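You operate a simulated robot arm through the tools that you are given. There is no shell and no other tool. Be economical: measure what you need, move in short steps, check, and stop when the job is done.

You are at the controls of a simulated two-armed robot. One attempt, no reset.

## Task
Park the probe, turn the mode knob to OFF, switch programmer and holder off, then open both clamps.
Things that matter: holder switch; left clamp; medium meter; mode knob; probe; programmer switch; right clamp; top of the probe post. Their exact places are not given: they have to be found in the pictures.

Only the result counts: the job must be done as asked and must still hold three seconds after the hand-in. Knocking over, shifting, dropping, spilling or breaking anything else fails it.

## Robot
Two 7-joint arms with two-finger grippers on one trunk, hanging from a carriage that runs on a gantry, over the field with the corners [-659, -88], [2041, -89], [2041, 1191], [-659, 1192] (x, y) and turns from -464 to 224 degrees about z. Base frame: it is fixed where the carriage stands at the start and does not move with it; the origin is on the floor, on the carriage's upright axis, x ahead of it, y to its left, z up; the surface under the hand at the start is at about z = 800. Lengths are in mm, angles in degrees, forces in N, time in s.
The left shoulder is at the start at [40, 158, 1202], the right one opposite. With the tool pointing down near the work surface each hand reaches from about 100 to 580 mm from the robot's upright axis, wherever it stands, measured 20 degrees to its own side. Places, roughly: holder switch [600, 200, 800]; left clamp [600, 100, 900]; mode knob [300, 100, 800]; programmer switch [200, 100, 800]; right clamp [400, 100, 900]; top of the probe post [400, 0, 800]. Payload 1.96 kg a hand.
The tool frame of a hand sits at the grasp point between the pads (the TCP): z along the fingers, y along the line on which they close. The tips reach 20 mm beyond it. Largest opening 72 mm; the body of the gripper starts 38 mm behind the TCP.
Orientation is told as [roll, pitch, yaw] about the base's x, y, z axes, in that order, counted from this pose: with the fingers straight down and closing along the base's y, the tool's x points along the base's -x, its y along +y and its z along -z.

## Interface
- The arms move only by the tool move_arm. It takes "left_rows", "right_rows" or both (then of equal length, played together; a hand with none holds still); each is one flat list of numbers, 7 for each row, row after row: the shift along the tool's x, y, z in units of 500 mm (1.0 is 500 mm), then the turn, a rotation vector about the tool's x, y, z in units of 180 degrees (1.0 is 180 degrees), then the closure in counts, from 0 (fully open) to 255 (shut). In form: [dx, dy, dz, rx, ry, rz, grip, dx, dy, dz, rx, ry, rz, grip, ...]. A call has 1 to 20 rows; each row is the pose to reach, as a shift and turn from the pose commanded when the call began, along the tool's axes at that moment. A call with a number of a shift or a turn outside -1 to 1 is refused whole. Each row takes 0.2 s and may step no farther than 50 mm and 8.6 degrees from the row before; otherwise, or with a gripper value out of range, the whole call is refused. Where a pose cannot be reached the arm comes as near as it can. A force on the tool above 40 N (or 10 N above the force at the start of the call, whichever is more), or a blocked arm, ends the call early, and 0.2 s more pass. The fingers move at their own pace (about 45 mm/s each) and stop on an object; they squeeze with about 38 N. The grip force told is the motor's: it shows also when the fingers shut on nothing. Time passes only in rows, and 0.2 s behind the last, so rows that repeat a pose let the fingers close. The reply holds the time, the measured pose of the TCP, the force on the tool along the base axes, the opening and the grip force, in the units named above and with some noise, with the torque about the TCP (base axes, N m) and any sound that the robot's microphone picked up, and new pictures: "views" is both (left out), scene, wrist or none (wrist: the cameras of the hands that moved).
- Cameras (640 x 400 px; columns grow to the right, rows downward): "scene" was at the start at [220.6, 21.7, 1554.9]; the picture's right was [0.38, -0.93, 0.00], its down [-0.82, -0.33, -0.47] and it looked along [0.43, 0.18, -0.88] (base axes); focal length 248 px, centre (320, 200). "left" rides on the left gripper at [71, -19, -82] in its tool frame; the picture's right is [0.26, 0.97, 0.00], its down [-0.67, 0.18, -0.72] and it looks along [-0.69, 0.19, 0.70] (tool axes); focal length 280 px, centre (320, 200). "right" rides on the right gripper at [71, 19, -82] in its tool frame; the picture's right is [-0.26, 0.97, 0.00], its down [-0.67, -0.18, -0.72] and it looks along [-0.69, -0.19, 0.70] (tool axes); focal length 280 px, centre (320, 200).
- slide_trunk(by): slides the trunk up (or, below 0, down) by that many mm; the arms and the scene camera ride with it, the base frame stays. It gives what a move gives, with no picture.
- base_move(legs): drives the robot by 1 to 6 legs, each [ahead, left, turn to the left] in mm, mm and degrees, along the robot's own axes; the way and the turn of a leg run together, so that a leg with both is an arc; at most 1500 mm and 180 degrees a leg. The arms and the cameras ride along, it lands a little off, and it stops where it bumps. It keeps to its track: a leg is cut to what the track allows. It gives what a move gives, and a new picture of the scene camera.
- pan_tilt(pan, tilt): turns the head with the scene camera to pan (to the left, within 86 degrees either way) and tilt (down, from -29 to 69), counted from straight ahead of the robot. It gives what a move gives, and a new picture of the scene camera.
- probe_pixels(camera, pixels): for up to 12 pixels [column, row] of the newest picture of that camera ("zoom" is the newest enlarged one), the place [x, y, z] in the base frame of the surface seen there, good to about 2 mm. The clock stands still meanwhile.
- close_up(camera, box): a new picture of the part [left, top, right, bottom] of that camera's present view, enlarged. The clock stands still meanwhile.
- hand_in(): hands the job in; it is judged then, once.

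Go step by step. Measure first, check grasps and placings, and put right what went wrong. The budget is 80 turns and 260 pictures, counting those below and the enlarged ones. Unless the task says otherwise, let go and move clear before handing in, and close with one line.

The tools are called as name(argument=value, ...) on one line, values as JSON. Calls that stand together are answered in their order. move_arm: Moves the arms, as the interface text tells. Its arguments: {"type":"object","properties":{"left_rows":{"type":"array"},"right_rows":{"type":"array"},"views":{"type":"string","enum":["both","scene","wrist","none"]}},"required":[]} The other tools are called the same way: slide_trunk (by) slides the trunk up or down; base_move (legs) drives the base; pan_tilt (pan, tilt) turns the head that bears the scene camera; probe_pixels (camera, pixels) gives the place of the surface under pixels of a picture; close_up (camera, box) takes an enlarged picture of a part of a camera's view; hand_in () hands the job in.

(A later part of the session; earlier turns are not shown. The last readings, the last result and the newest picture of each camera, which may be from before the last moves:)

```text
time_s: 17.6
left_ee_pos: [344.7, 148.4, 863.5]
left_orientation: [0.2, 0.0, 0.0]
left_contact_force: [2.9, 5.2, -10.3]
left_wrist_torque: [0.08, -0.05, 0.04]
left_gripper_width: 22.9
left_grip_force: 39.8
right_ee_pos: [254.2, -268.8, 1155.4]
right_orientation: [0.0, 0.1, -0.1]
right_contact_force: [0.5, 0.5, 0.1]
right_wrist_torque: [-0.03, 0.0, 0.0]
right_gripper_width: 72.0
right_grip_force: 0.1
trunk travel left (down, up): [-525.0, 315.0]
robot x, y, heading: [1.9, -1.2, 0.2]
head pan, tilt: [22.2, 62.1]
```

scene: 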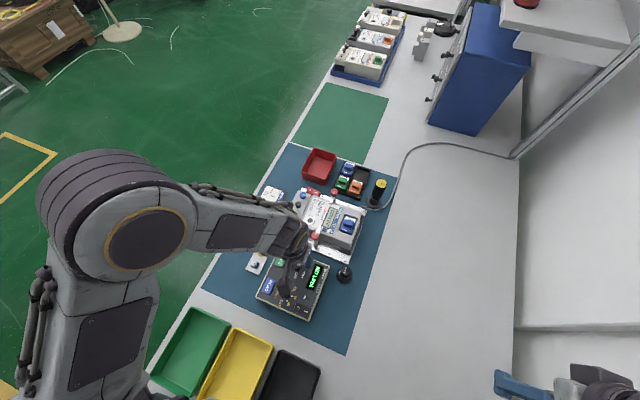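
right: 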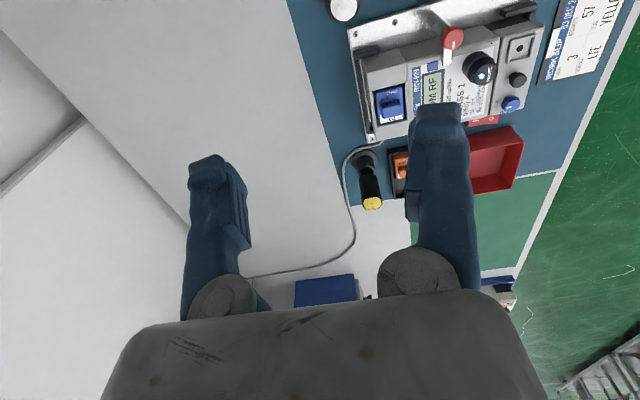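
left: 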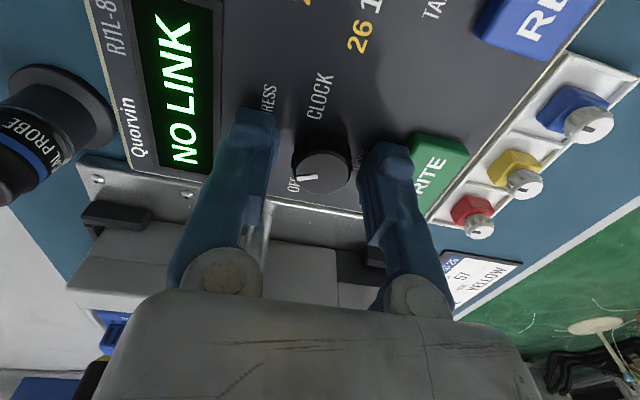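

Gripped at 22.9 mm. I'll turn 45° counter-clockwise, seen from above.

move_arm(left_rows=[0, 0, 0, 0, 0, -0.036, 255, 0, 0, 0, 0, 0, -0.072, 255, 0, 0, 0, 0, 0, -0.108, 255, 0, 0, 0, 0, 0, -0.144, 255, 0, 0, 0, 0, 0, -0.18, 255, 0, 0, 0, 0, 0, -0.216, 255, 0, 0, 0, 0, 0, -0.25, 255, 0, 0, 0, 0, 0, -0.25, 255], views="wrist")

close_up(camera="left", box=[220, 90, 420, 215])

```text
time_s: 19.4
left_ee_pos: [344.3, 146.9, 861.0]
left_orientation: [-0.1, 0.2, 44.9]
left_contact_force: [-6.3, -9.6, 34.4]
left_wrist_torque: [-0.14, 0.07, -0.02]
left_gripper_width: 22.3
left_grip_force: 39.8
right_ee_pos: [253.9, -271.9, 1156.7]
right_orientation: [0.0, 0.0, -0.1]
right_contact_force: [0.0, -0.6, -0.2]
right_wrist_torque: [-0.02, -0.02, 0.0]
right_gripper_width: 72.2
right_grip_force: 0.0
trunk travel left (down, up): [-525.0, 315.0]
robot x, y, heading: [-1.6, -4.3, 0.2]
head pan, tilt: [22.2, 62.1]
```

left: 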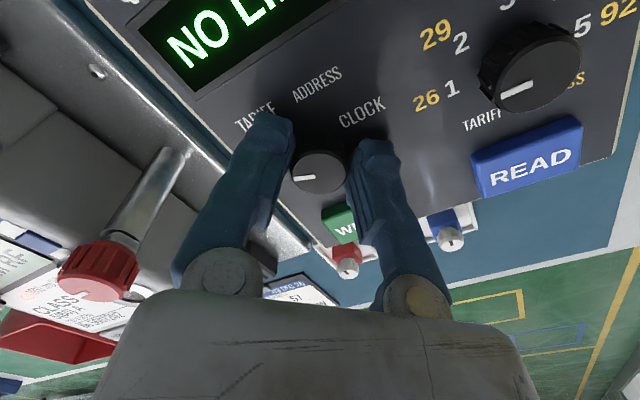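

```text
3.20 times, centred on (320, 152) of left
```

zoom: 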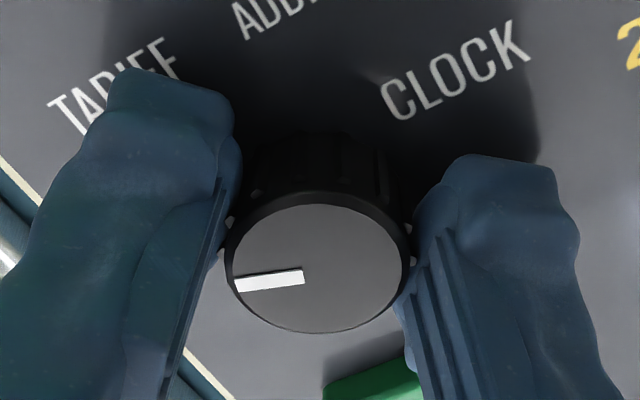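

The knob followed by about 45°. I'll release and rise to check.

move_arm(left_rows=[0, 0, -0.003, 0, 0, 0, 255, 0, 0, -0.004, 0, 0, 0, 127, 0, 0, -0.004, 0, 0, 0, 127, 0, 0, -0.05, 0, 0, 0, 127, 0, 0, -0.12, 0, 0, 0, 127, 0, 0, -0.18, 0, 0, 0, 127], views="both")

close_up(camera="left", box=[200, 0, 440, 150])

```text
time_s: 20.8
left_ee_pos: [343.1, 151.4, 947.9]
left_orientation: [0.0, -0.1, 45.0]
left_contact_force: [-0.1, 0.1, -1.0]
left_wrist_torque: [-0.01, -0.01, -0.02]
left_gripper_width: 36.1
left_grip_force: 0.1
right_ee_pos: [253.9, -269.5, 1156.8]
right_orientation: [0.0, 0.0, -0.1]
right_contact_force: [0.2, -0.1, -0.2]
right_wrist_torque: [-0.01, -0.02, -0.01]
right_gripper_width: 72.0
right_grip_force: 0.0
trunk travel left (down, up): [-525.0, 315.0]
robot x, y, heading: [2.7, -3.3, -0.2]
head pan, tilt: [22.2, 62.1]
```

scene: 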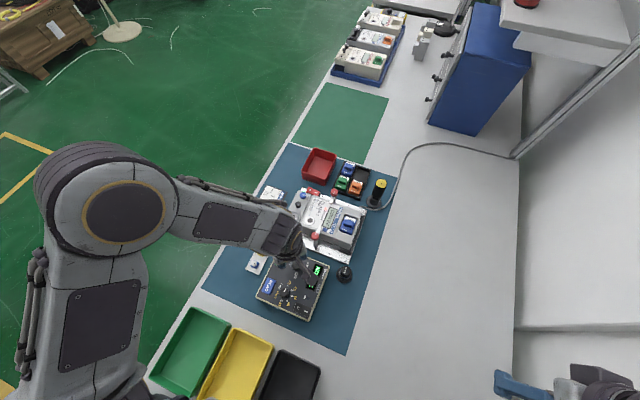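
left: 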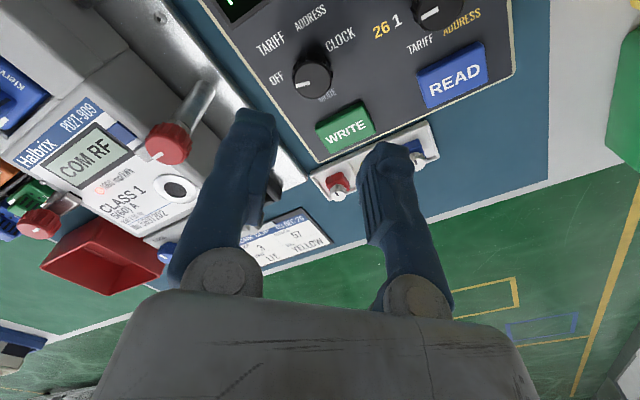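

```text
2.67 times, centred on (320, 75) of left
```

zoom: 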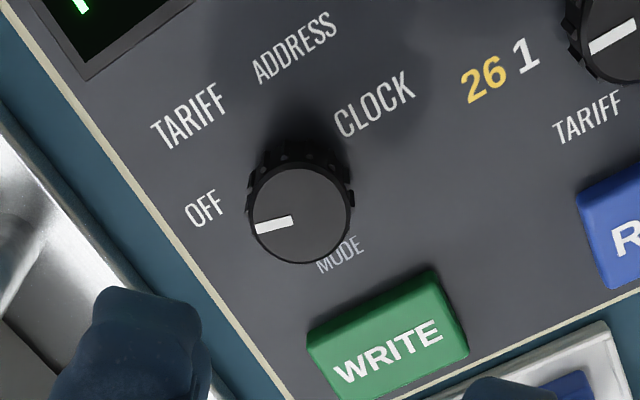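

close_up(camera="scene", box=[250, 255, 346, 325])

close_up(camera="left", box=[190, 0, 270, 50])

```text
5.71 times, centred on (298, 290) of scene
```

zoom: 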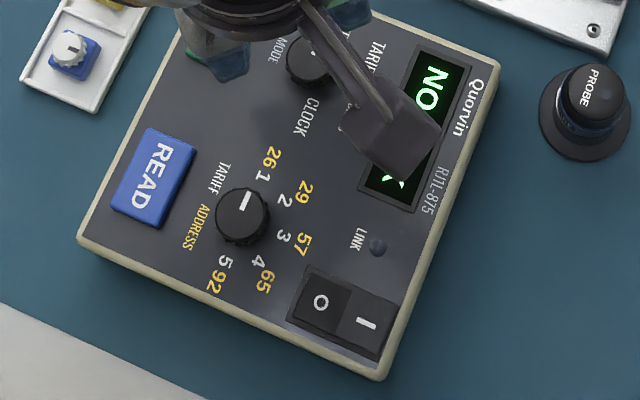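

```text
8.00 times, centred on (230, 25) of left
```

zoom: 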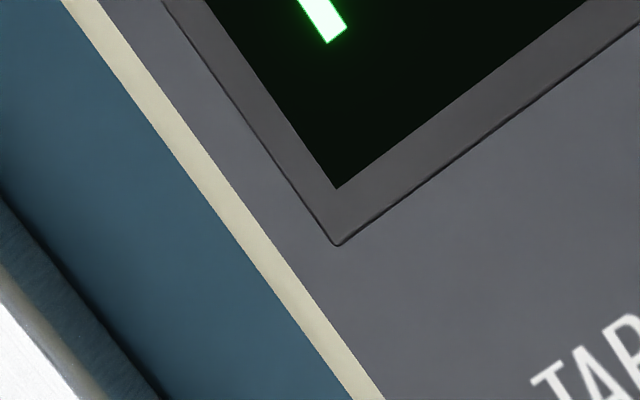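

The display still shows "NO …", partly hidden; I'll check the knob again once the arm is away. Next I'll close the fingers, straighten the hand and hover over the programmer switch's O end.

move_arm(left_rows=[0.029, 0.009, 0, 0, 0, 0.0357, 255, 0.058, 0.018, 0, 0, 0, 0.0714, 255, 0.087, 0.027, 0, 0, 0, 0.1071, 255, 0.116, 0.037, 0, 0, 0, 0.1428, 255, 0.145, 0.046, 0, 0, 0, 0.1785, 255, 0.175, 0.055, 0.03, 0, 0, 0.2142, 255, 0.2036, 0.064, 0.06, 0, 0, 0.25, 255, 0.2036, 0.064, 0.06, 0, 0, 0.25, 255])

close_up(camera="left", box=[200, 0, 440, 150])

close_up(camera="scene", box=[260, 240, 356, 310])

```text
time_s: 22.6
left_ee_pos: [250.0, 99.6, 917.6]
left_orientation: [-0.1, 0.0, -0.2]
left_contact_force: [-0.2, -1.0, 0.3]
left_wrist_torque: [0.03, -0.01, 0.01]
left_gripper_width: 0.0
left_grip_force: 29.9
right_ee_pos: [254.1, -269.9, 1156.1]
right_orientation: [0.1, 0.0, 0.1]
right_contact_force: [-0.1, 0.5, -0.2]
right_wrist_torque: [0.03, -0.01, 0.01]
right_gripper_width: 72.0
right_grip_force: 0.0
trunk travel left (down, up): [-525.0, 315.0]
robot x, y, heading: [0.2, -0.6, 0.0]
head pan, tilt: [22.2, 62.1]
```

scene: 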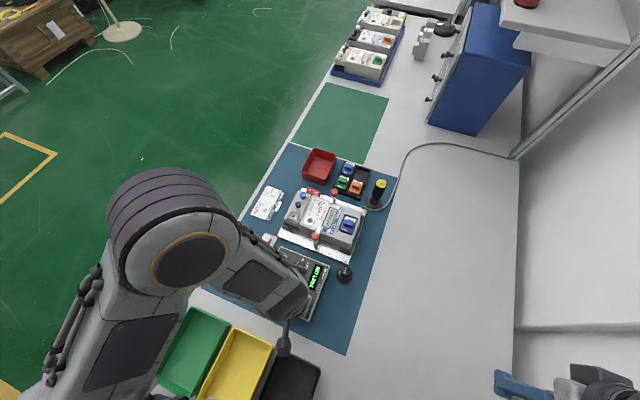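
left: 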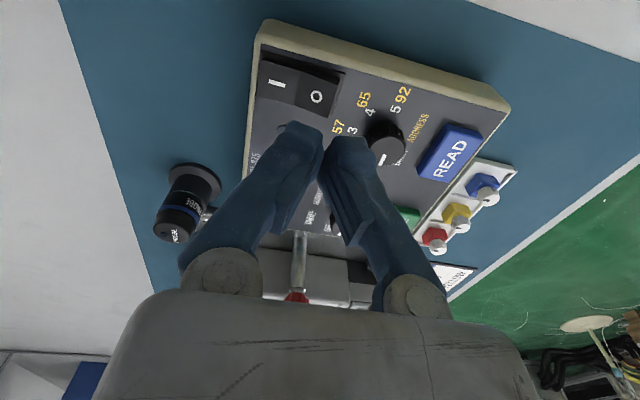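

```text
2.67 times, centred on (320, 75) of left
```

zoom: 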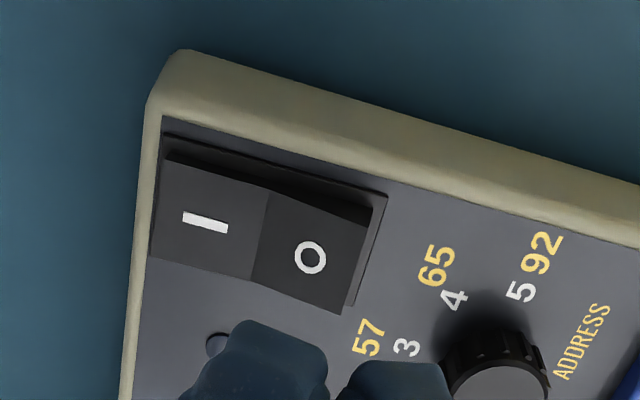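

```text
5.71 times, centred on (308, 275) of scene
```

zoom: 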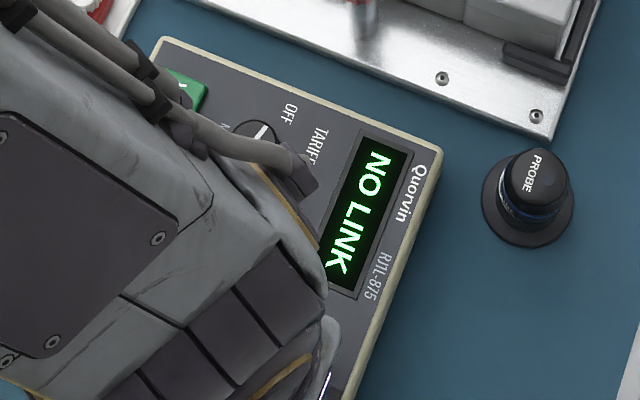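

probe_pixels(camera="left", pixels=[[316, 97], [328, 107], [334, 82], [325, 95], [307, 80], [297, 93], [276, 83], [330, 92], [345, 80]])

```text
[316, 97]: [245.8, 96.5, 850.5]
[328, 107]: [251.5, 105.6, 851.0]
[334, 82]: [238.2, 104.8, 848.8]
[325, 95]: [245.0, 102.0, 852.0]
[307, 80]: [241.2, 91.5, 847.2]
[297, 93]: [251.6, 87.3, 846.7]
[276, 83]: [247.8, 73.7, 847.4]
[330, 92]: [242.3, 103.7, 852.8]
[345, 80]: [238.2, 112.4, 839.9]
```

move_arm(left_rows=[0.007, 0.003, 0.045, 0, 0, 0, 255, 0.007, 0.003, 0.085, 0, 0, 0, 255, 0.007, 0.003, 0.093, 0, 0, 0, 255, 0.007, 0.003, 0.099, 0, 0, 0, 255, 0.007, 0.003, 0.105, 0, 0, 0, 255, 0.007, 0.003, 0.11, 0, 0, 0, 255], views="wrist")

close_up(camera="scene", box=[260, 240, 356, 310])

```text
time_s: 24.0
left_ee_pos: [244.8, 101.5, 866.6]
left_orientation: [0.0, 0.0, 0.0]
left_contact_force: [-0.4, 0.5, 0.5]
left_wrist_torque: [0.0, 0.01, -0.02]
left_gripper_width: 0.0
left_grip_force: 29.8
right_ee_pos: [253.2, -268.2, 1157.0]
right_orientation: [0.0, 0.0, 0.0]
right_contact_force: [0.1, -0.2, -0.4]
right_wrist_torque: [0.0, -0.02, -0.02]
right_gripper_width: 71.9
right_grip_force: 0.0
trunk travel left (down, up): [-525.0, 315.0]
robot x, y, heading: [0.0, 0.3, 0.0]
head pan, tilt: [22.2, 62.1]
heard: click
```

left: 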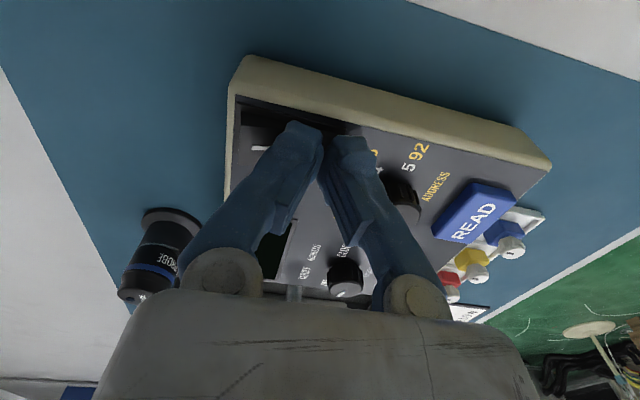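

```text
5.71 times, centred on (308, 275) of scene
```

zoom: 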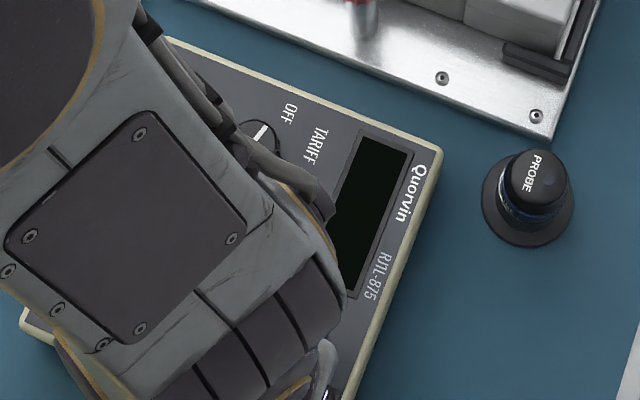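

Click heard and the display went dark. I'll rise clear, then drive ahead so the far holder switch and clamp come into reach.

move_arm(left_rows=[0, 0, -0.08, 0, 0, 0, 255, 0, 0, -0.17, 0, 0, 0, 255, 0, 0, -0.26, 0, 0, 0, 255, 0, 0, -0.35, 0, 0, 0, 255, 0, 0.09, -0.36, 0, 0, 0, 255, 0, 0.18, -0.36, 0, 0, 0, 255])

close_up(camera="scene", box=[250, 245, 346, 315])

close_up(camera="left", box=[160, 0, 400, 150])

```text
time_s: 25.4
left_ee_pos: [249.3, 166.5, 1047.2]
left_orientation: [0.1, 0.0, 0.0]
left_contact_force: [0.2, -0.7, 0.1]
left_wrist_torque: [0.01, -0.04, 0.02]
left_gripper_width: 0.0
left_grip_force: 29.7
left hand out of reach, approached as far as the arm can: row 6
right_ee_pos: [253.1, -270.0, 1155.7]
right_orientation: [0.1, 0.0, 0.0]
right_contact_force: [0.0, -0.9, -0.6]
right_wrist_torque: [0.04, -0.01, -0.03]
right_gripper_width: 72.1
right_grip_force: 0.0
trunk travel left (down, up): [-525.0, 315.0]
robot x, y, heading: [-2.3, -0.5, -0.1]
head pan, tilt: [22.2, 62.1]
```

scene: 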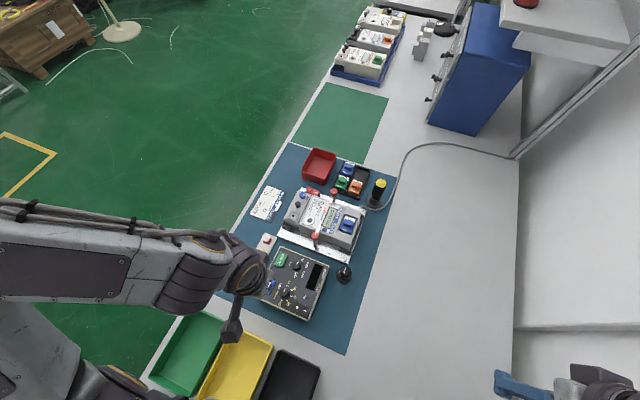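
left: 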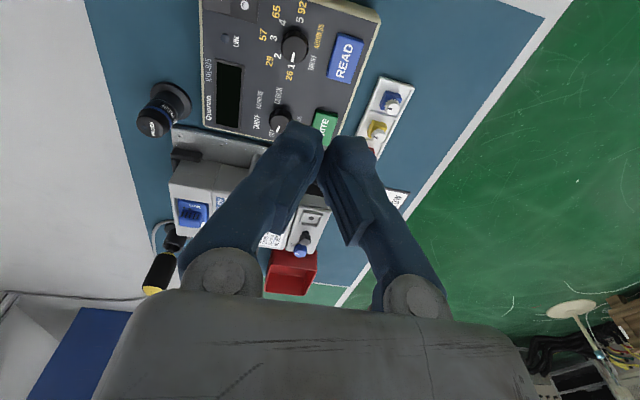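

```text
5.71 times, centred on (298, 280) of scene
```

zoom: 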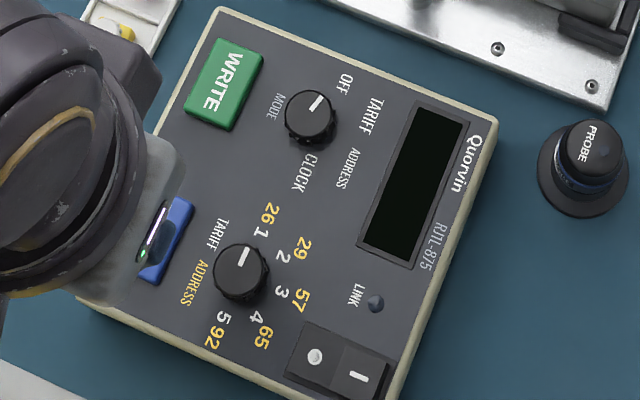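

```text
2.67 times, centred on (280, 75) of left
```

zoom: 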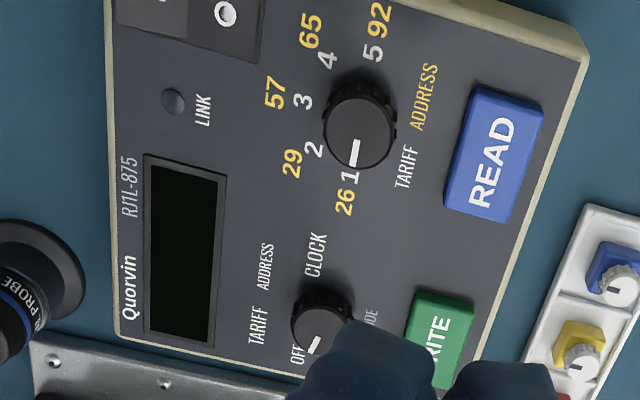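

The mode knob points to OFF, the O end of the programmer switch is down and the display is dark. I'll drive 200 mm ahead.

base_move(legs=[[200, 0, 0]])

```text
time_s: 27.0
left_ee_pos: [453.4, 167.0, 1047.7]
left_orientation: [0.0, 0.0, 0.1]
left_contact_force: [-0.4, -0.2, -0.2]
left_wrist_torque: [-0.01, 0.03, -0.03]
left_gripper_width: 0.2
left_grip_force: 29.5
right_ee_pos: [457.9, -267.9, 1157.5]
right_orientation: [0.0, 0.1, 0.1]
right_contact_force: [0.2, -0.1, -0.5]
right_wrist_torque: [0.02, 0.04, 0.0]
right_gripper_width: 71.9
right_grip_force: 0.1
trunk travel left (down, up): [-525.0, 315.0]
robot x, y, heading: [206.4, 1.7, 0.2]
head pan, tilt: [22.2, 62.1]
```

scene: 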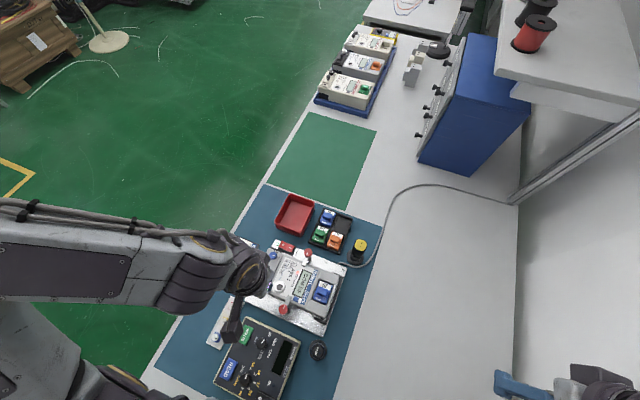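

move_arm(left_rows=[-0.058, 0.017, 0.02, 0, 0, 0, 255, -0.116, 0.034, 0.05, 0, 0, 0, 255, -0.174, 0.051, 0.09, 0, 0, 0, 255, -0.23, 0.068, 0.13, 0, 0, 0, 255, -0.286, 0.086, 0.17, 0, 0, 0, 255, -0.286, 0.086, 0.17, 0, 0, 0, 255])

close_up(camera="left", box=[200, 0, 440, 150])

```text
time_s: 28.4
left_ee_pos: [601.2, 212.8, 960.6]
left_orientation: [0.0, 0.0, 0.1]
left_contact_force: [0.3, -1.2, 0.4]
left_wrist_torque: [-0.01, -0.02, 0.01]
left_gripper_width: 0.1
left_grip_force: 29.5
right_ee_pos: [458.5, -269.5, 1156.6]
right_orientation: [0.0, 0.0, 0.2]
right_contact_force: [-0.2, -0.3, 0.5]
right_wrist_torque: [0.0, -0.06, -0.02]
right_gripper_width: 72.2
right_grip_force: 0.0
trunk travel left (down, up): [-525.0, 315.0]
robot x, y, heading: [205.4, 4.5, 0.3]
head pan, tilt: [22.2, 62.1]
```

scene: 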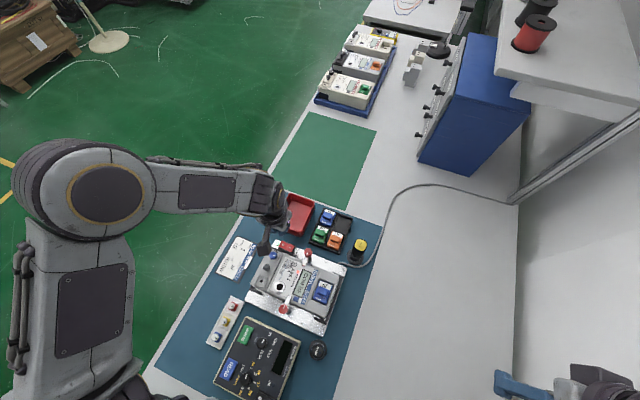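
left: 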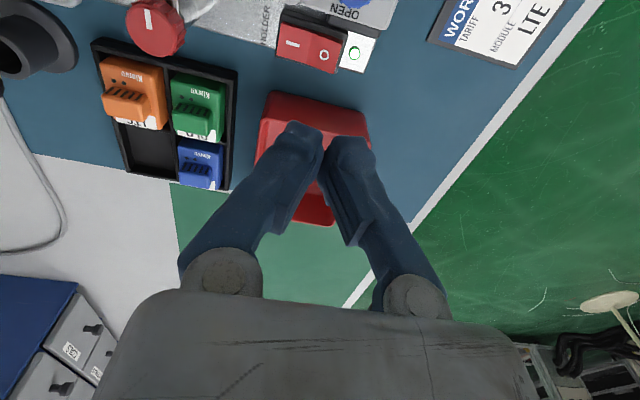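

```text
2.67 times, centred on (320, 75) of left
```

zoom: 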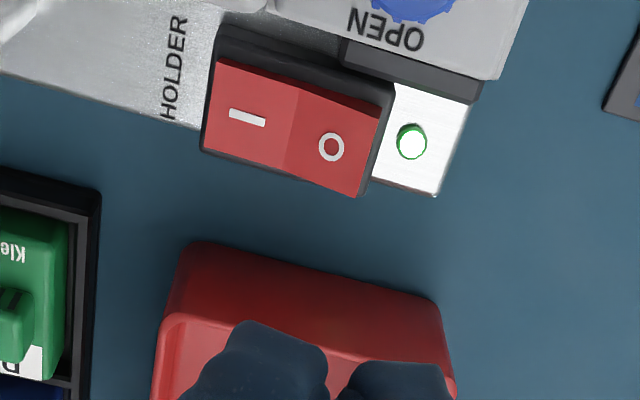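

probe_pixels(camera="zoom", pixels=[[330, 147], [350, 150], [310, 120], [265, 110], [245, 118], [360, 190], [370, 110], [290, 140], [220, 300], [300, 250], [410, 145], [360, 60]])

```text
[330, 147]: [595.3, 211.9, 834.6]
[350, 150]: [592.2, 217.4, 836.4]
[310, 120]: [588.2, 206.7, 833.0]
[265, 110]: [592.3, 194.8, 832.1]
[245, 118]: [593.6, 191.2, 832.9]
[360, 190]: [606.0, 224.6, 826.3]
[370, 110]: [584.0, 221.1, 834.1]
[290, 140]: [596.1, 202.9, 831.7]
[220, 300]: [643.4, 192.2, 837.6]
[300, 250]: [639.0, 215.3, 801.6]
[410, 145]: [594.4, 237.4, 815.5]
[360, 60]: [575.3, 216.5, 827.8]
```

move_arm(left_rows=[0.006, 0.004, 0.08, 0, 0, 0, 255, 0.006, 0.004, 0.15, 0, 0, 0, 255, 0.006, 0.004, 0.2, 0, 0, 0, 255, 0.006, 0.004, 0.21, 0, 0, 0, 255, 0.006, 0.004, 0.216, 0, 0, 0, 255, 0.006, 0.004, 0.222, 0, 0, 0, 255], views="wrist")

close_up(camera="scene", box=[230, 210, 350, 285])

```text
time_s: 29.8
left_ee_pos: [594.3, 213.1, 851.5]
left_orientation: [0.1, 0.0, 0.2]
left_contact_force: [0.3, 0.4, 0.7]
left_wrist_torque: [0.0, -0.02, -0.01]
left_gripper_width: 0.0
left_grip_force: 29.7
right_ee_pos: [458.5, -269.1, 1156.3]
right_orientation: [0.0, 0.0, 0.1]
right_contact_force: [-0.3, 0.1, 0.1]
right_wrist_torque: [0.0, 0.01, 0.01]
right_gripper_width: 72.2
right_grip_force: 0.1
trunk travel left (down, up): [-525.0, 315.0]
robot x, y, heading: [204.0, -0.8, 0.3]
head pan, tilt: [22.2, 62.1]
heard: click
```

left: 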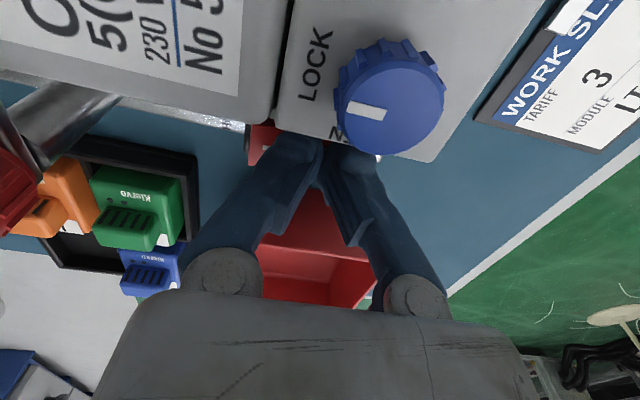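

```text
5.33 times, centred on (290, 248) of scene
```

zoom: 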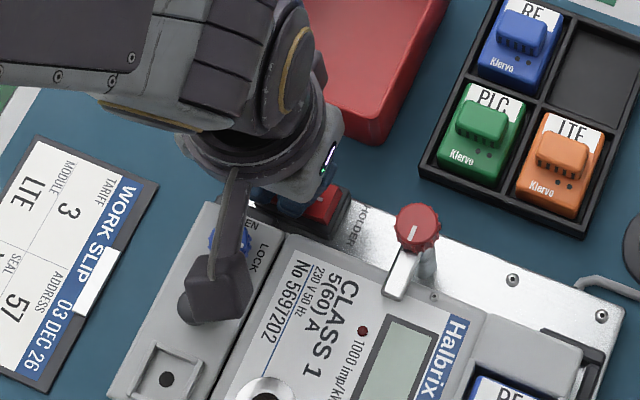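

Click heard and the meter display went blank. I'll rise, open and move over the far (left) clamp knob.

move_arm(left_rows=[0, 0, -0.08, 0, 0, 0, 255, 0, 0, -0.16, 0, 0, 0, 255, 0, 0, -0.25, 0, 0, 0, 100, 0.005, -0.09, -0.3, 0, 0, 0, 100, 0.008, -0.18, -0.3, 0, 0, 0, 100, 0.008, -0.18, -0.3, 0, 0, 0, 100])

close_up(camera="left", box=[200, 0, 440, 150])

close_up(camera="scene", box=[230, 230, 358, 330])

```text
refused: row 4 steps farther than a row can; nothing moved
```

```text
2.67 times, centred on (320, 75) of left
```

zoom: 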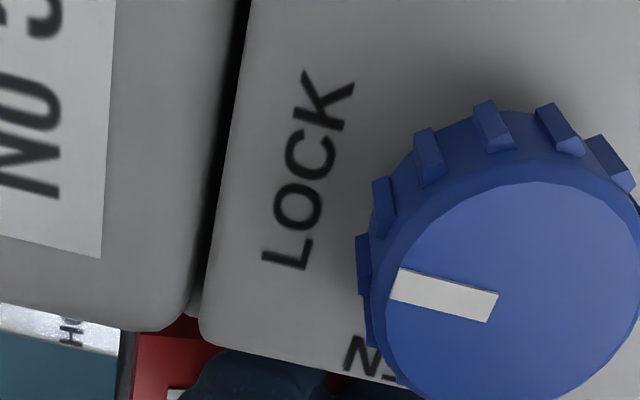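

```text
4.00 times, centred on (294, 280) of scene
```

zoom: 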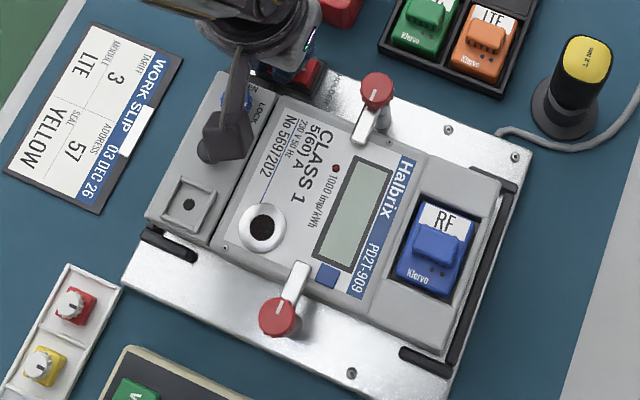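

One step was too long; I'll use shorter ones.

move_arm(left_rows=[0, 0, -0.08, 0, 0, 0, 255, 0, 0, -0.16, 0, 0, 0, 255, 0, 0, -0.24, 0, 0, 0, 100, 0.002, -0.06, -0.28, 0, 0, 0, 100, 0.005, -0.12, -0.3, 0, 0, 0, 100, 0.008, -0.18, -0.3, 0, 0, 0, 100, 0.008, -0.18, -0.3, 0, 0, 0, 100])

close_up(camera="left", box=[200, 0, 440, 150])

close_up(camera="scene", box=[230, 220, 358, 320])

```text
time_s: 31.4
left_ee_pos: [591.5, 119.5, 998.8]
left_orientation: [0.0, 0.0, 0.1]
left_contact_force: [0.7, 0.0, 0.7]
left_wrist_torque: [0.0, 0.02, -0.03]
left_gripper_width: 43.7
left_grip_force: 0.1
right_ee_pos: [458.8, -269.6, 1156.5]
right_orientation: [-0.1, 0.1, 0.1]
right_contact_force: [0.5, -0.3, -0.4]
right_wrist_torque: [0.03, -0.03, -0.04]
right_gripper_width: 72.0
right_grip_force: 0.0
trunk travel left (down, up): [-525.0, 315.0]
robot x, y, heading: [202.6, -0.2, 0.1]
head pan, tilt: [22.2, 62.1]
```

scene: 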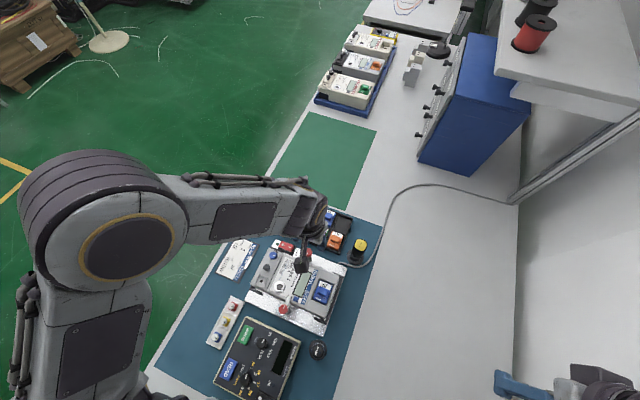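
left: 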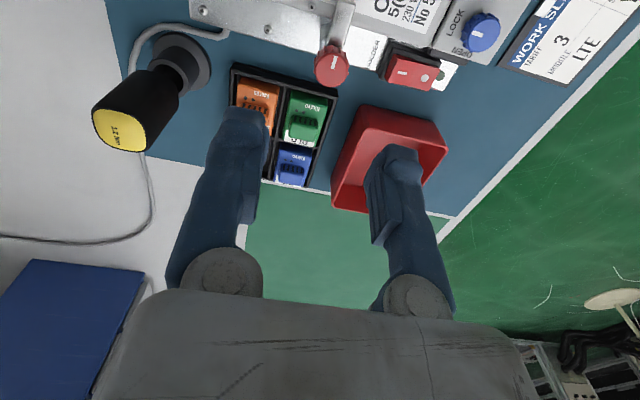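

```text
2.67 times, centred on (320, 75) of left
```

zoom: 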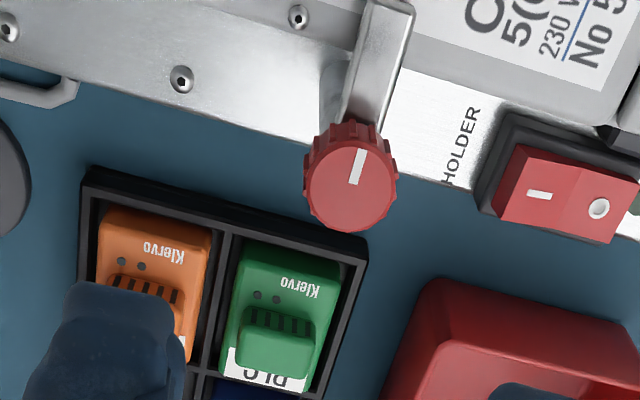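

```text
4.00 times, centred on (294, 270) of scene
```

zoom: 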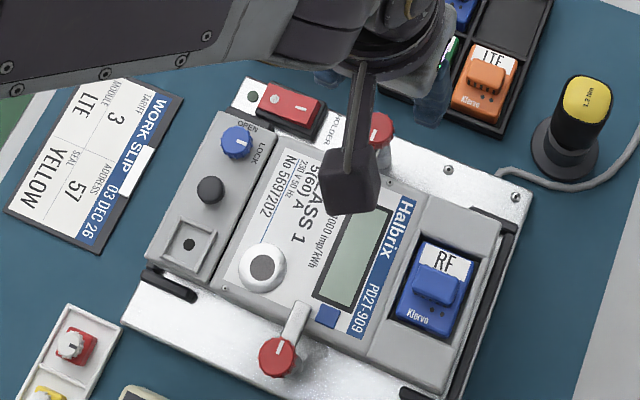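

probe_pixels(camera="left", pixels=[[332, 71], [318, 70], [346, 70], [332, 82], [332, 58], [340, 40], [333, 50], [344, 10], [280, 85], [120, 130], [110, 105], [330, 90]])

```text
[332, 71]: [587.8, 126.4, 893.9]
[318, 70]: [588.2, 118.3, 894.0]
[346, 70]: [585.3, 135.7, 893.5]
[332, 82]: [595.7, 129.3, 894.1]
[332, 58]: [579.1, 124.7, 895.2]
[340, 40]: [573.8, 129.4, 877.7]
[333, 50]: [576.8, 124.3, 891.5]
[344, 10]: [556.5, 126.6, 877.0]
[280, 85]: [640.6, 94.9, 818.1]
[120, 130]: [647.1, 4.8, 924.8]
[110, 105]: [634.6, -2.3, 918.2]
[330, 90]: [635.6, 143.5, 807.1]
```

The knob centre is (587,126.5), top 894.5, with the arm below it at 877. I'll descend to z≈894 and close.

move_arm(left_rows=[0.009, 0.014, 0.06, 0, 0, 0, 100, 0.009, 0.014, 0.13, 0, 0, 0, 100, 0.009, 0.014, 0.18, 0, 0, 0, 100, 0.009, 0.014, 0.21, 0, 0, 0, 100, 0.009, 0.014, 0.21, 0, 0, 0, 100], views="wrist")

close_up(camera="left", box=[220, 90, 420, 215])

```text
time_s: 32.6
left_ee_pos: [586.6, 128.3, 895.6]
left_orientation: [0.0, 0.0, 0.1]
left_contact_force: [0.5, 0.4, 0.2]
left_wrist_torque: [0.02, -0.01, 0.04]
left_gripper_width: 43.8
left_grip_force: 0.1
right_ee_pos: [460.0, -269.6, 1156.9]
right_orientation: [0.1, 0.1, 0.2]
right_contact_force: [-0.3, -0.6, -0.7]
right_wrist_torque: [0.01, 0.0, -0.01]
right_gripper_width: 72.0
right_grip_force: 0.1
trunk travel left (down, up): [-525.0, 315.0]
robot x, y, heading: [200.4, -4.5, 0.3]
head pan, tilt: [22.2, 62.1]
```

left: 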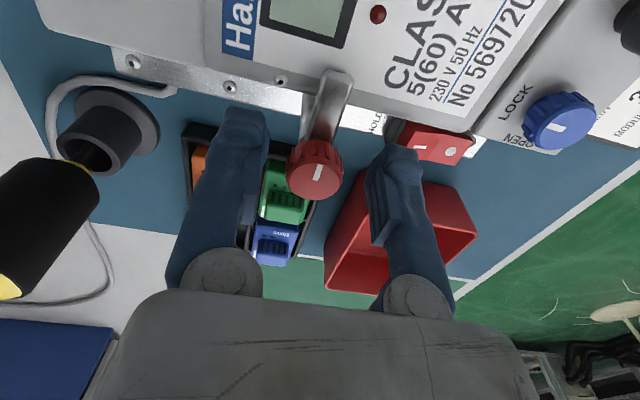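

```text
3.20 times, centred on (320, 152) of left
```

zoom: 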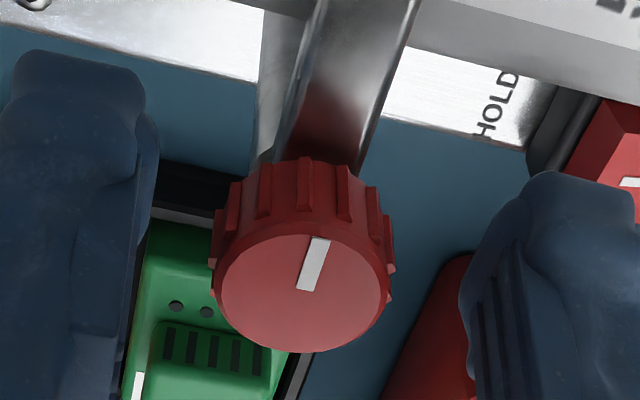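

move_arm(left_rows=[0, -0.003, 0, 0, 0, 0, 255, 0, -0.003, 0, 0, 0, 0, 255, 0, -0.003, 0, 0, 0, 0, 255, 0, -0.003, 0, 0, 0, -0.04, 255, 0, -0.003, 0, 0, 0, -0.08, 255, 0, -0.003, 0, 0, 0, -0.12, 255, 0, -0.003, 0, 0, 0, -0.16, 255], views="wrist")

close_up(camera="left", box=[220, 90, 420, 215])

```text
time_s: 34.2
left_ee_pos: [587.2, 126.1, 895.3]
left_orientation: [-0.1, 0.2, 29.0]
left_contact_force: [1.2, -8.3, -2.6]
left_wrist_torque: [-0.13, 0.02, -0.21]
left_gripper_width: 21.1
left_grip_force: 39.6
right_ee_pos: [459.1, -269.0, 1157.0]
right_orientation: [-0.1, 0.1, 0.1]
right_contact_force: [-0.3, 0.7, -0.5]
right_wrist_torque: [0.0, 0.03, 0.0]
right_gripper_width: 72.1
right_grip_force: 0.1
trunk travel left (down, up): [-525.0, 315.0]
robot x, y, heading: [206.8, -0.8, 0.1]
head pan, tilt: [22.2, 62.1]
```

left: 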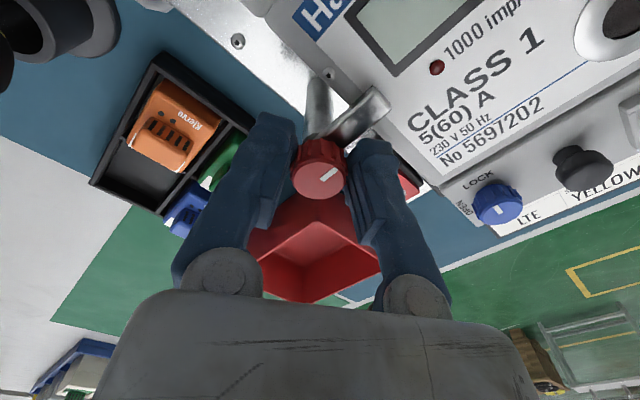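

```text
3.20 times, centred on (320, 152) of left
```

zoom: 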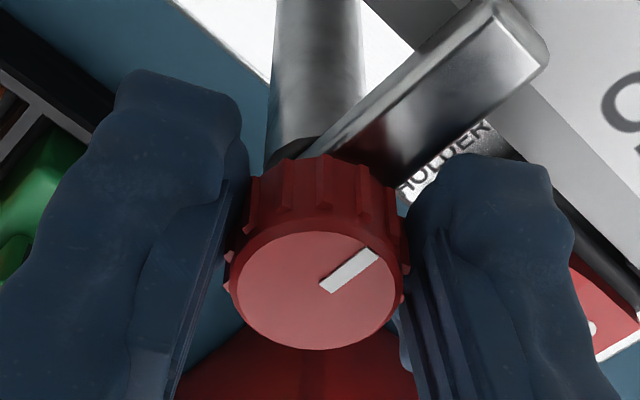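

The pointer and arm didn't follow the hand, so counter-clockwise is blocked and the fingers slipped. I'll turn clockwise instead, keeping the grip.

move_arm(left_rows=[0, 0, 0, 0, 0, 0.04, 255, 0, 0, 0, 0, 0, 0.08, 255, 0, 0, 0, 0, 0, 0.12, 255, 0, 0, 0, 0, 0, 0.16, 255, 0, 0, 0, 0, 0, 0.2, 255, 0, 0, 0, 0, 0, 0.24, 255, 0, 0, 0, 0, 0, 0.24, 255], views="wrist")

close_up(camera="left", box=[220, 90, 420, 215])

close_up(camera="scene", box=[230, 220, 358, 320])

```text
time_s: 35.8
left_ee_pos: [585.9, 125.9, 896.4]
left_orientation: [-0.1, 0.0, -14.4]
left_contact_force: [10.2, -2.5, -25.5]
left_wrist_torque: [0.0, -0.09, 0.02]
left_gripper_width: 21.0
left_grip_force: 40.1
right_ee_pos: [460.0, -269.8, 1155.9]
right_orientation: [0.0, 0.0, 0.1]
right_contact_force: [0.1, 0.0, 0.1]
right_wrist_torque: [-0.01, 0.0, 0.01]
right_gripper_width: 72.2
right_grip_force: 0.1
trunk travel left (down, up): [-525.0, 315.0]
robot x, y, heading: [204.1, -1.7, 0.1]
head pan, tilt: [22.2, 62.1]
```

left: 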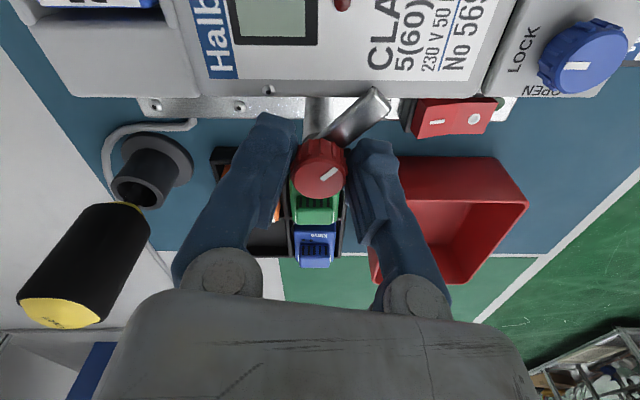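

```text
3.20 times, centred on (320, 152) of left
```

zoom: 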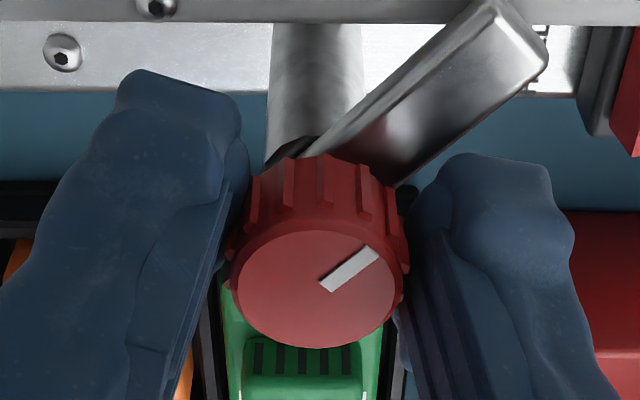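

```text
4.00 times, centred on (294, 270) of scene
```

zoom: 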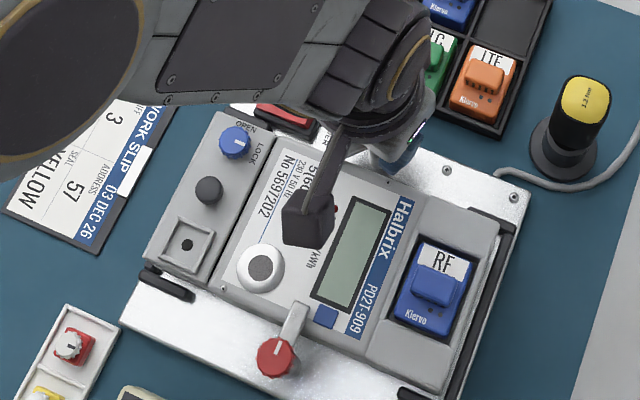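

Clockwise works: the arm swung about 44°. I'll continue another 50°.

move_arm(left_rows=[0, 0, 0.002, 0, 0, 0.04, 255, 0, 0, 0.002, 0, 0, 0.08, 255, 0, 0, 0.002, 0, 0, 0.12, 255, 0, 0, 0.002, 0, 0, 0.16, 255, 0, 0, 0.002, 0, 0, 0.2, 255, 0, 0, 0.002, 0, 0, 0.24, 255, 0, 0, 0.002, 0, 0, 0.28, 255, 0, 0, 0.002, 0, 0, 0.28, 255], views="wrist")

close_up(camera="left", box=[220, 90, 420, 215])

```text
time_s: 37.6
left_ee_pos: [587.5, 127.9, 896.4]
left_orientation: [0.1, 0.0, -64.7]
left_contact_force: [5.5, 3.2, 3.6]
left_wrist_torque: [-0.07, -0.1, 0.04]
left_gripper_width: 21.3
left_grip_force: 40.3
right_ee_pos: [460.8, -268.4, 1156.5]
right_orientation: [0.1, -0.2, 0.1]
right_contact_force: [-0.3, 0.1, -0.1]
right_wrist_torque: [-0.01, -0.02, 0.0]
right_gripper_width: 72.1
right_grip_force: 0.0
trunk travel left (down, up): [-525.0, 315.0]
robot x, y, heading: [205.7, 0.4, 0.2]
head pan, tilt: [22.2, 62.1]
```

left: 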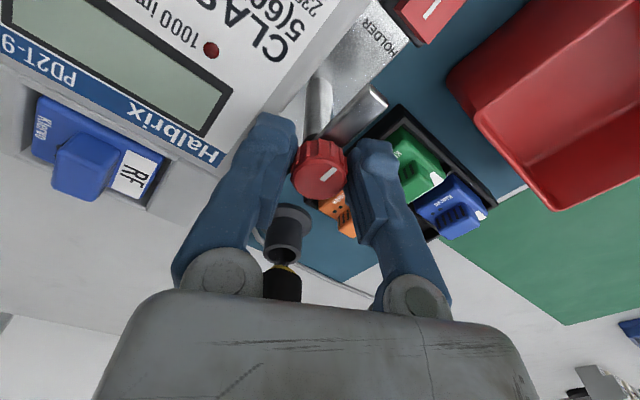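

```text
3.20 times, centred on (320, 152) of left
```

zoom: 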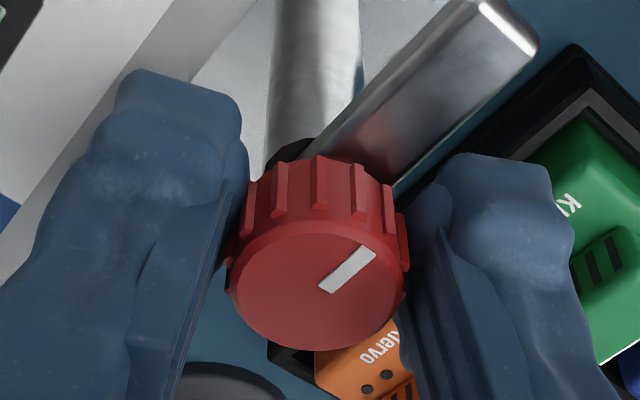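

The arm is off the meter, about 94° turned, with no slip. I'll add a little more towards the end stop, then release.

move_arm(left_rows=[0, 0, 0, 0, 0, 0.04, 255, 0, 0, 0, 0, 0, 0.07, 255, 0, 0, 0, 0, 0, 0.07, 255], views="wrist")

close_up(camera="left", box=[220, 90, 420, 215])

```text
time_s: 38.4
left_ee_pos: [586.6, 129.6, 896.0]
left_orientation: [0.2, 0.2, -77.3]
left_contact_force: [9.8, 6.3, -10.2]
left_wrist_torque: [0.38, -0.05, 0.11]
left_gripper_width: 21.0
left_grip_force: 40.0
right_ee_pos: [459.5, -268.0, 1155.9]
right_orientation: [0.1, -0.1, 0.0]
right_contact_force: [-0.1, 0.1, 0.2]
right_wrist_torque: [-0.03, -0.01, 0.02]
right_gripper_width: 72.2
right_grip_force: 0.0
trunk travel left (down, up): [-525.0, 315.0]
robot x, y, heading: [203.7, 0.3, 0.1]
head pan, tilt: [22.2, 62.1]
```

left: 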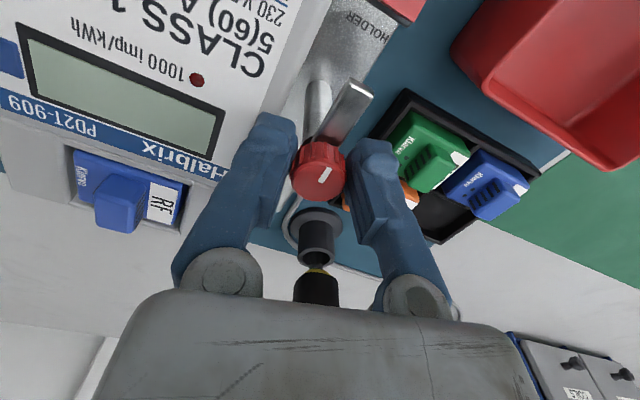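

```text
3.20 times, centred on (320, 152) of left
```

zoom: 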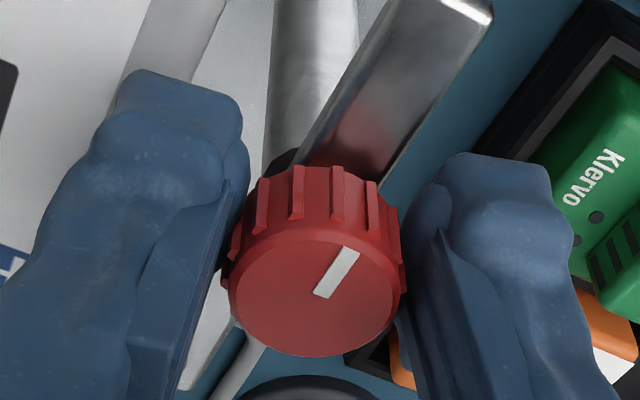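

It reached its stop at about 95°. I'll release, rise, straighten and go above the near (right) clamp.

move_arm(left_rows=[0, 0, 0, 0, 0, 0, 100, 0, 0, 0, 0, 0, 0, 100, 0, 0, -0.06, 0, 0, 0, 100, 0, 0, -0.13, 0, 0, 0, 100, 0, 0, -0.2, 0, 0, 0, 100, 0.0057, -0.0297, -0.2, 0, 0, -0.043, 100, 0.0113, -0.0594, -0.2, 0, 0, -0.086, 100, 0.017, -0.0891, -0.2, 0, 0, -0.129, 100, 0.0226, -0.1188, -0.2, 0, 0, -0.172, 100, 0.0283, -0.1485, -0.2, 0, 0, -0.215, 100, 0.034, -0.1782, -0.2, 0, 0, -0.258, 100, 0.0396, -0.2079, -0.2, 0, 0, -0.301, 100, 0.0453, -0.2376, -0.2, 0, 0, -0.344, 100, 0.0509, -0.2673, -0.2, 0, 0, -0.387, 100, 0.0566, -0.297, -0.2, 0, 0, -0.43, 100, 0.0566, -0.297, -0.2, 0, 0, -0.43, 100])

close_up(camera="left", box=[200, 0, 440, 150])

close_up(camera="scene", box=[230, 220, 358, 320])

```text
time_s: 41.8
left_ee_pos: [434.9, 122.1, 995.2]
left_orientation: [0.2, 0.1, 0.3]
left_contact_force: [-0.1, -0.2, -0.4]
left_wrist_torque: [-0.05, 0.02, 0.0]
left_gripper_width: 43.9
left_grip_force: 0.0
right_ee_pos: [458.5, -269.4, 1156.7]
right_orientation: [0.1, -0.1, 0.1]
right_contact_force: [0.4, 0.8, 0.2]
right_wrist_torque: [0.0, 0.01, 0.02]
right_gripper_width: 72.0
right_grip_force: 0.1
trunk travel left (down, up): [-525.0, 315.0]
robot x, y, heading: [207.2, 0.2, 0.3]
head pan, tilt: [22.2, 62.1]
```

scene: 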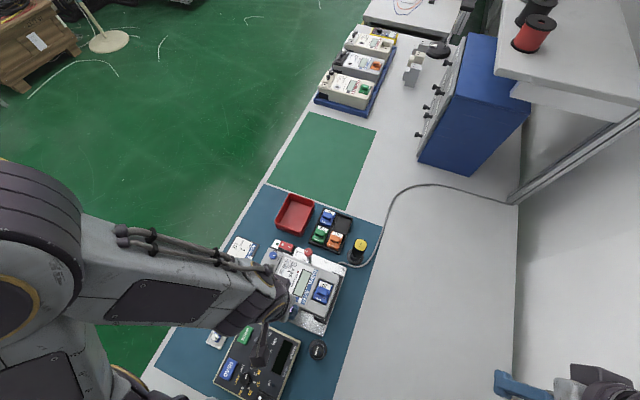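
left: 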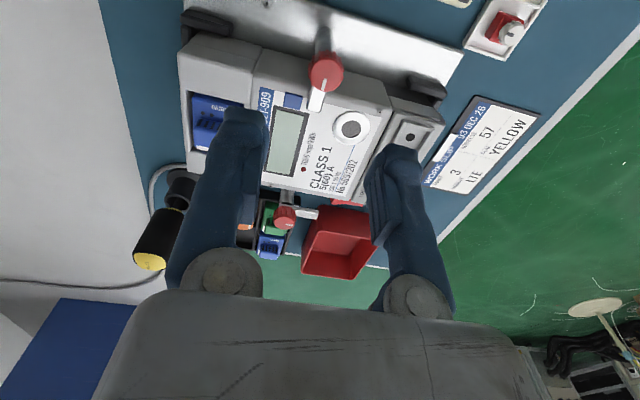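

```text
2.67 times, centred on (320, 75) of left
```

zoom: 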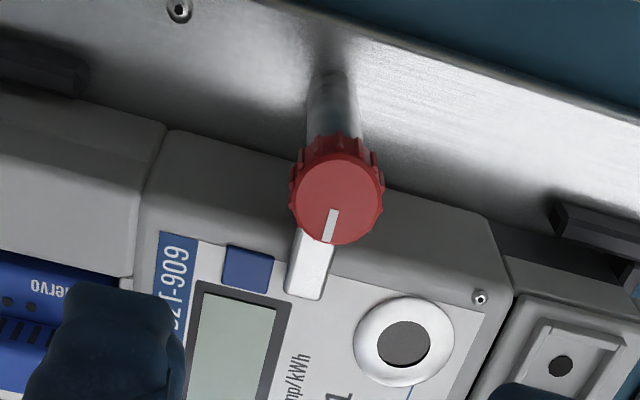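

```text
4.00 times, centred on (294, 270) of scene
```

zoom: 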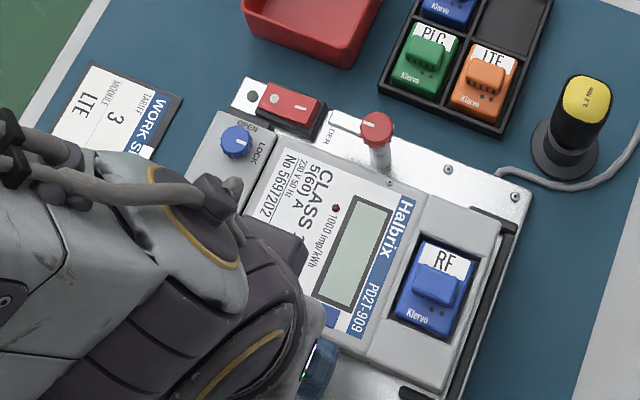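

Left clamp is open and off the meter, parallel to its edge. Now I'll measure the right knob.

probe_pixels(camera="left", pixels=[[326, 73], [311, 73], [341, 73], [327, 61], [327, 87], [318, 100], [318, 110], [290, 95], [325, 45]])

```text
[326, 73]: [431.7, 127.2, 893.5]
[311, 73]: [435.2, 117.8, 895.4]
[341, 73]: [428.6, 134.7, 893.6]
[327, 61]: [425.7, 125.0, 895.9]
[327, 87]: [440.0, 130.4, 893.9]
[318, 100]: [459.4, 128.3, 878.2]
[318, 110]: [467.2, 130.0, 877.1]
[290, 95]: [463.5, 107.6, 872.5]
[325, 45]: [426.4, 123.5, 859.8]
```

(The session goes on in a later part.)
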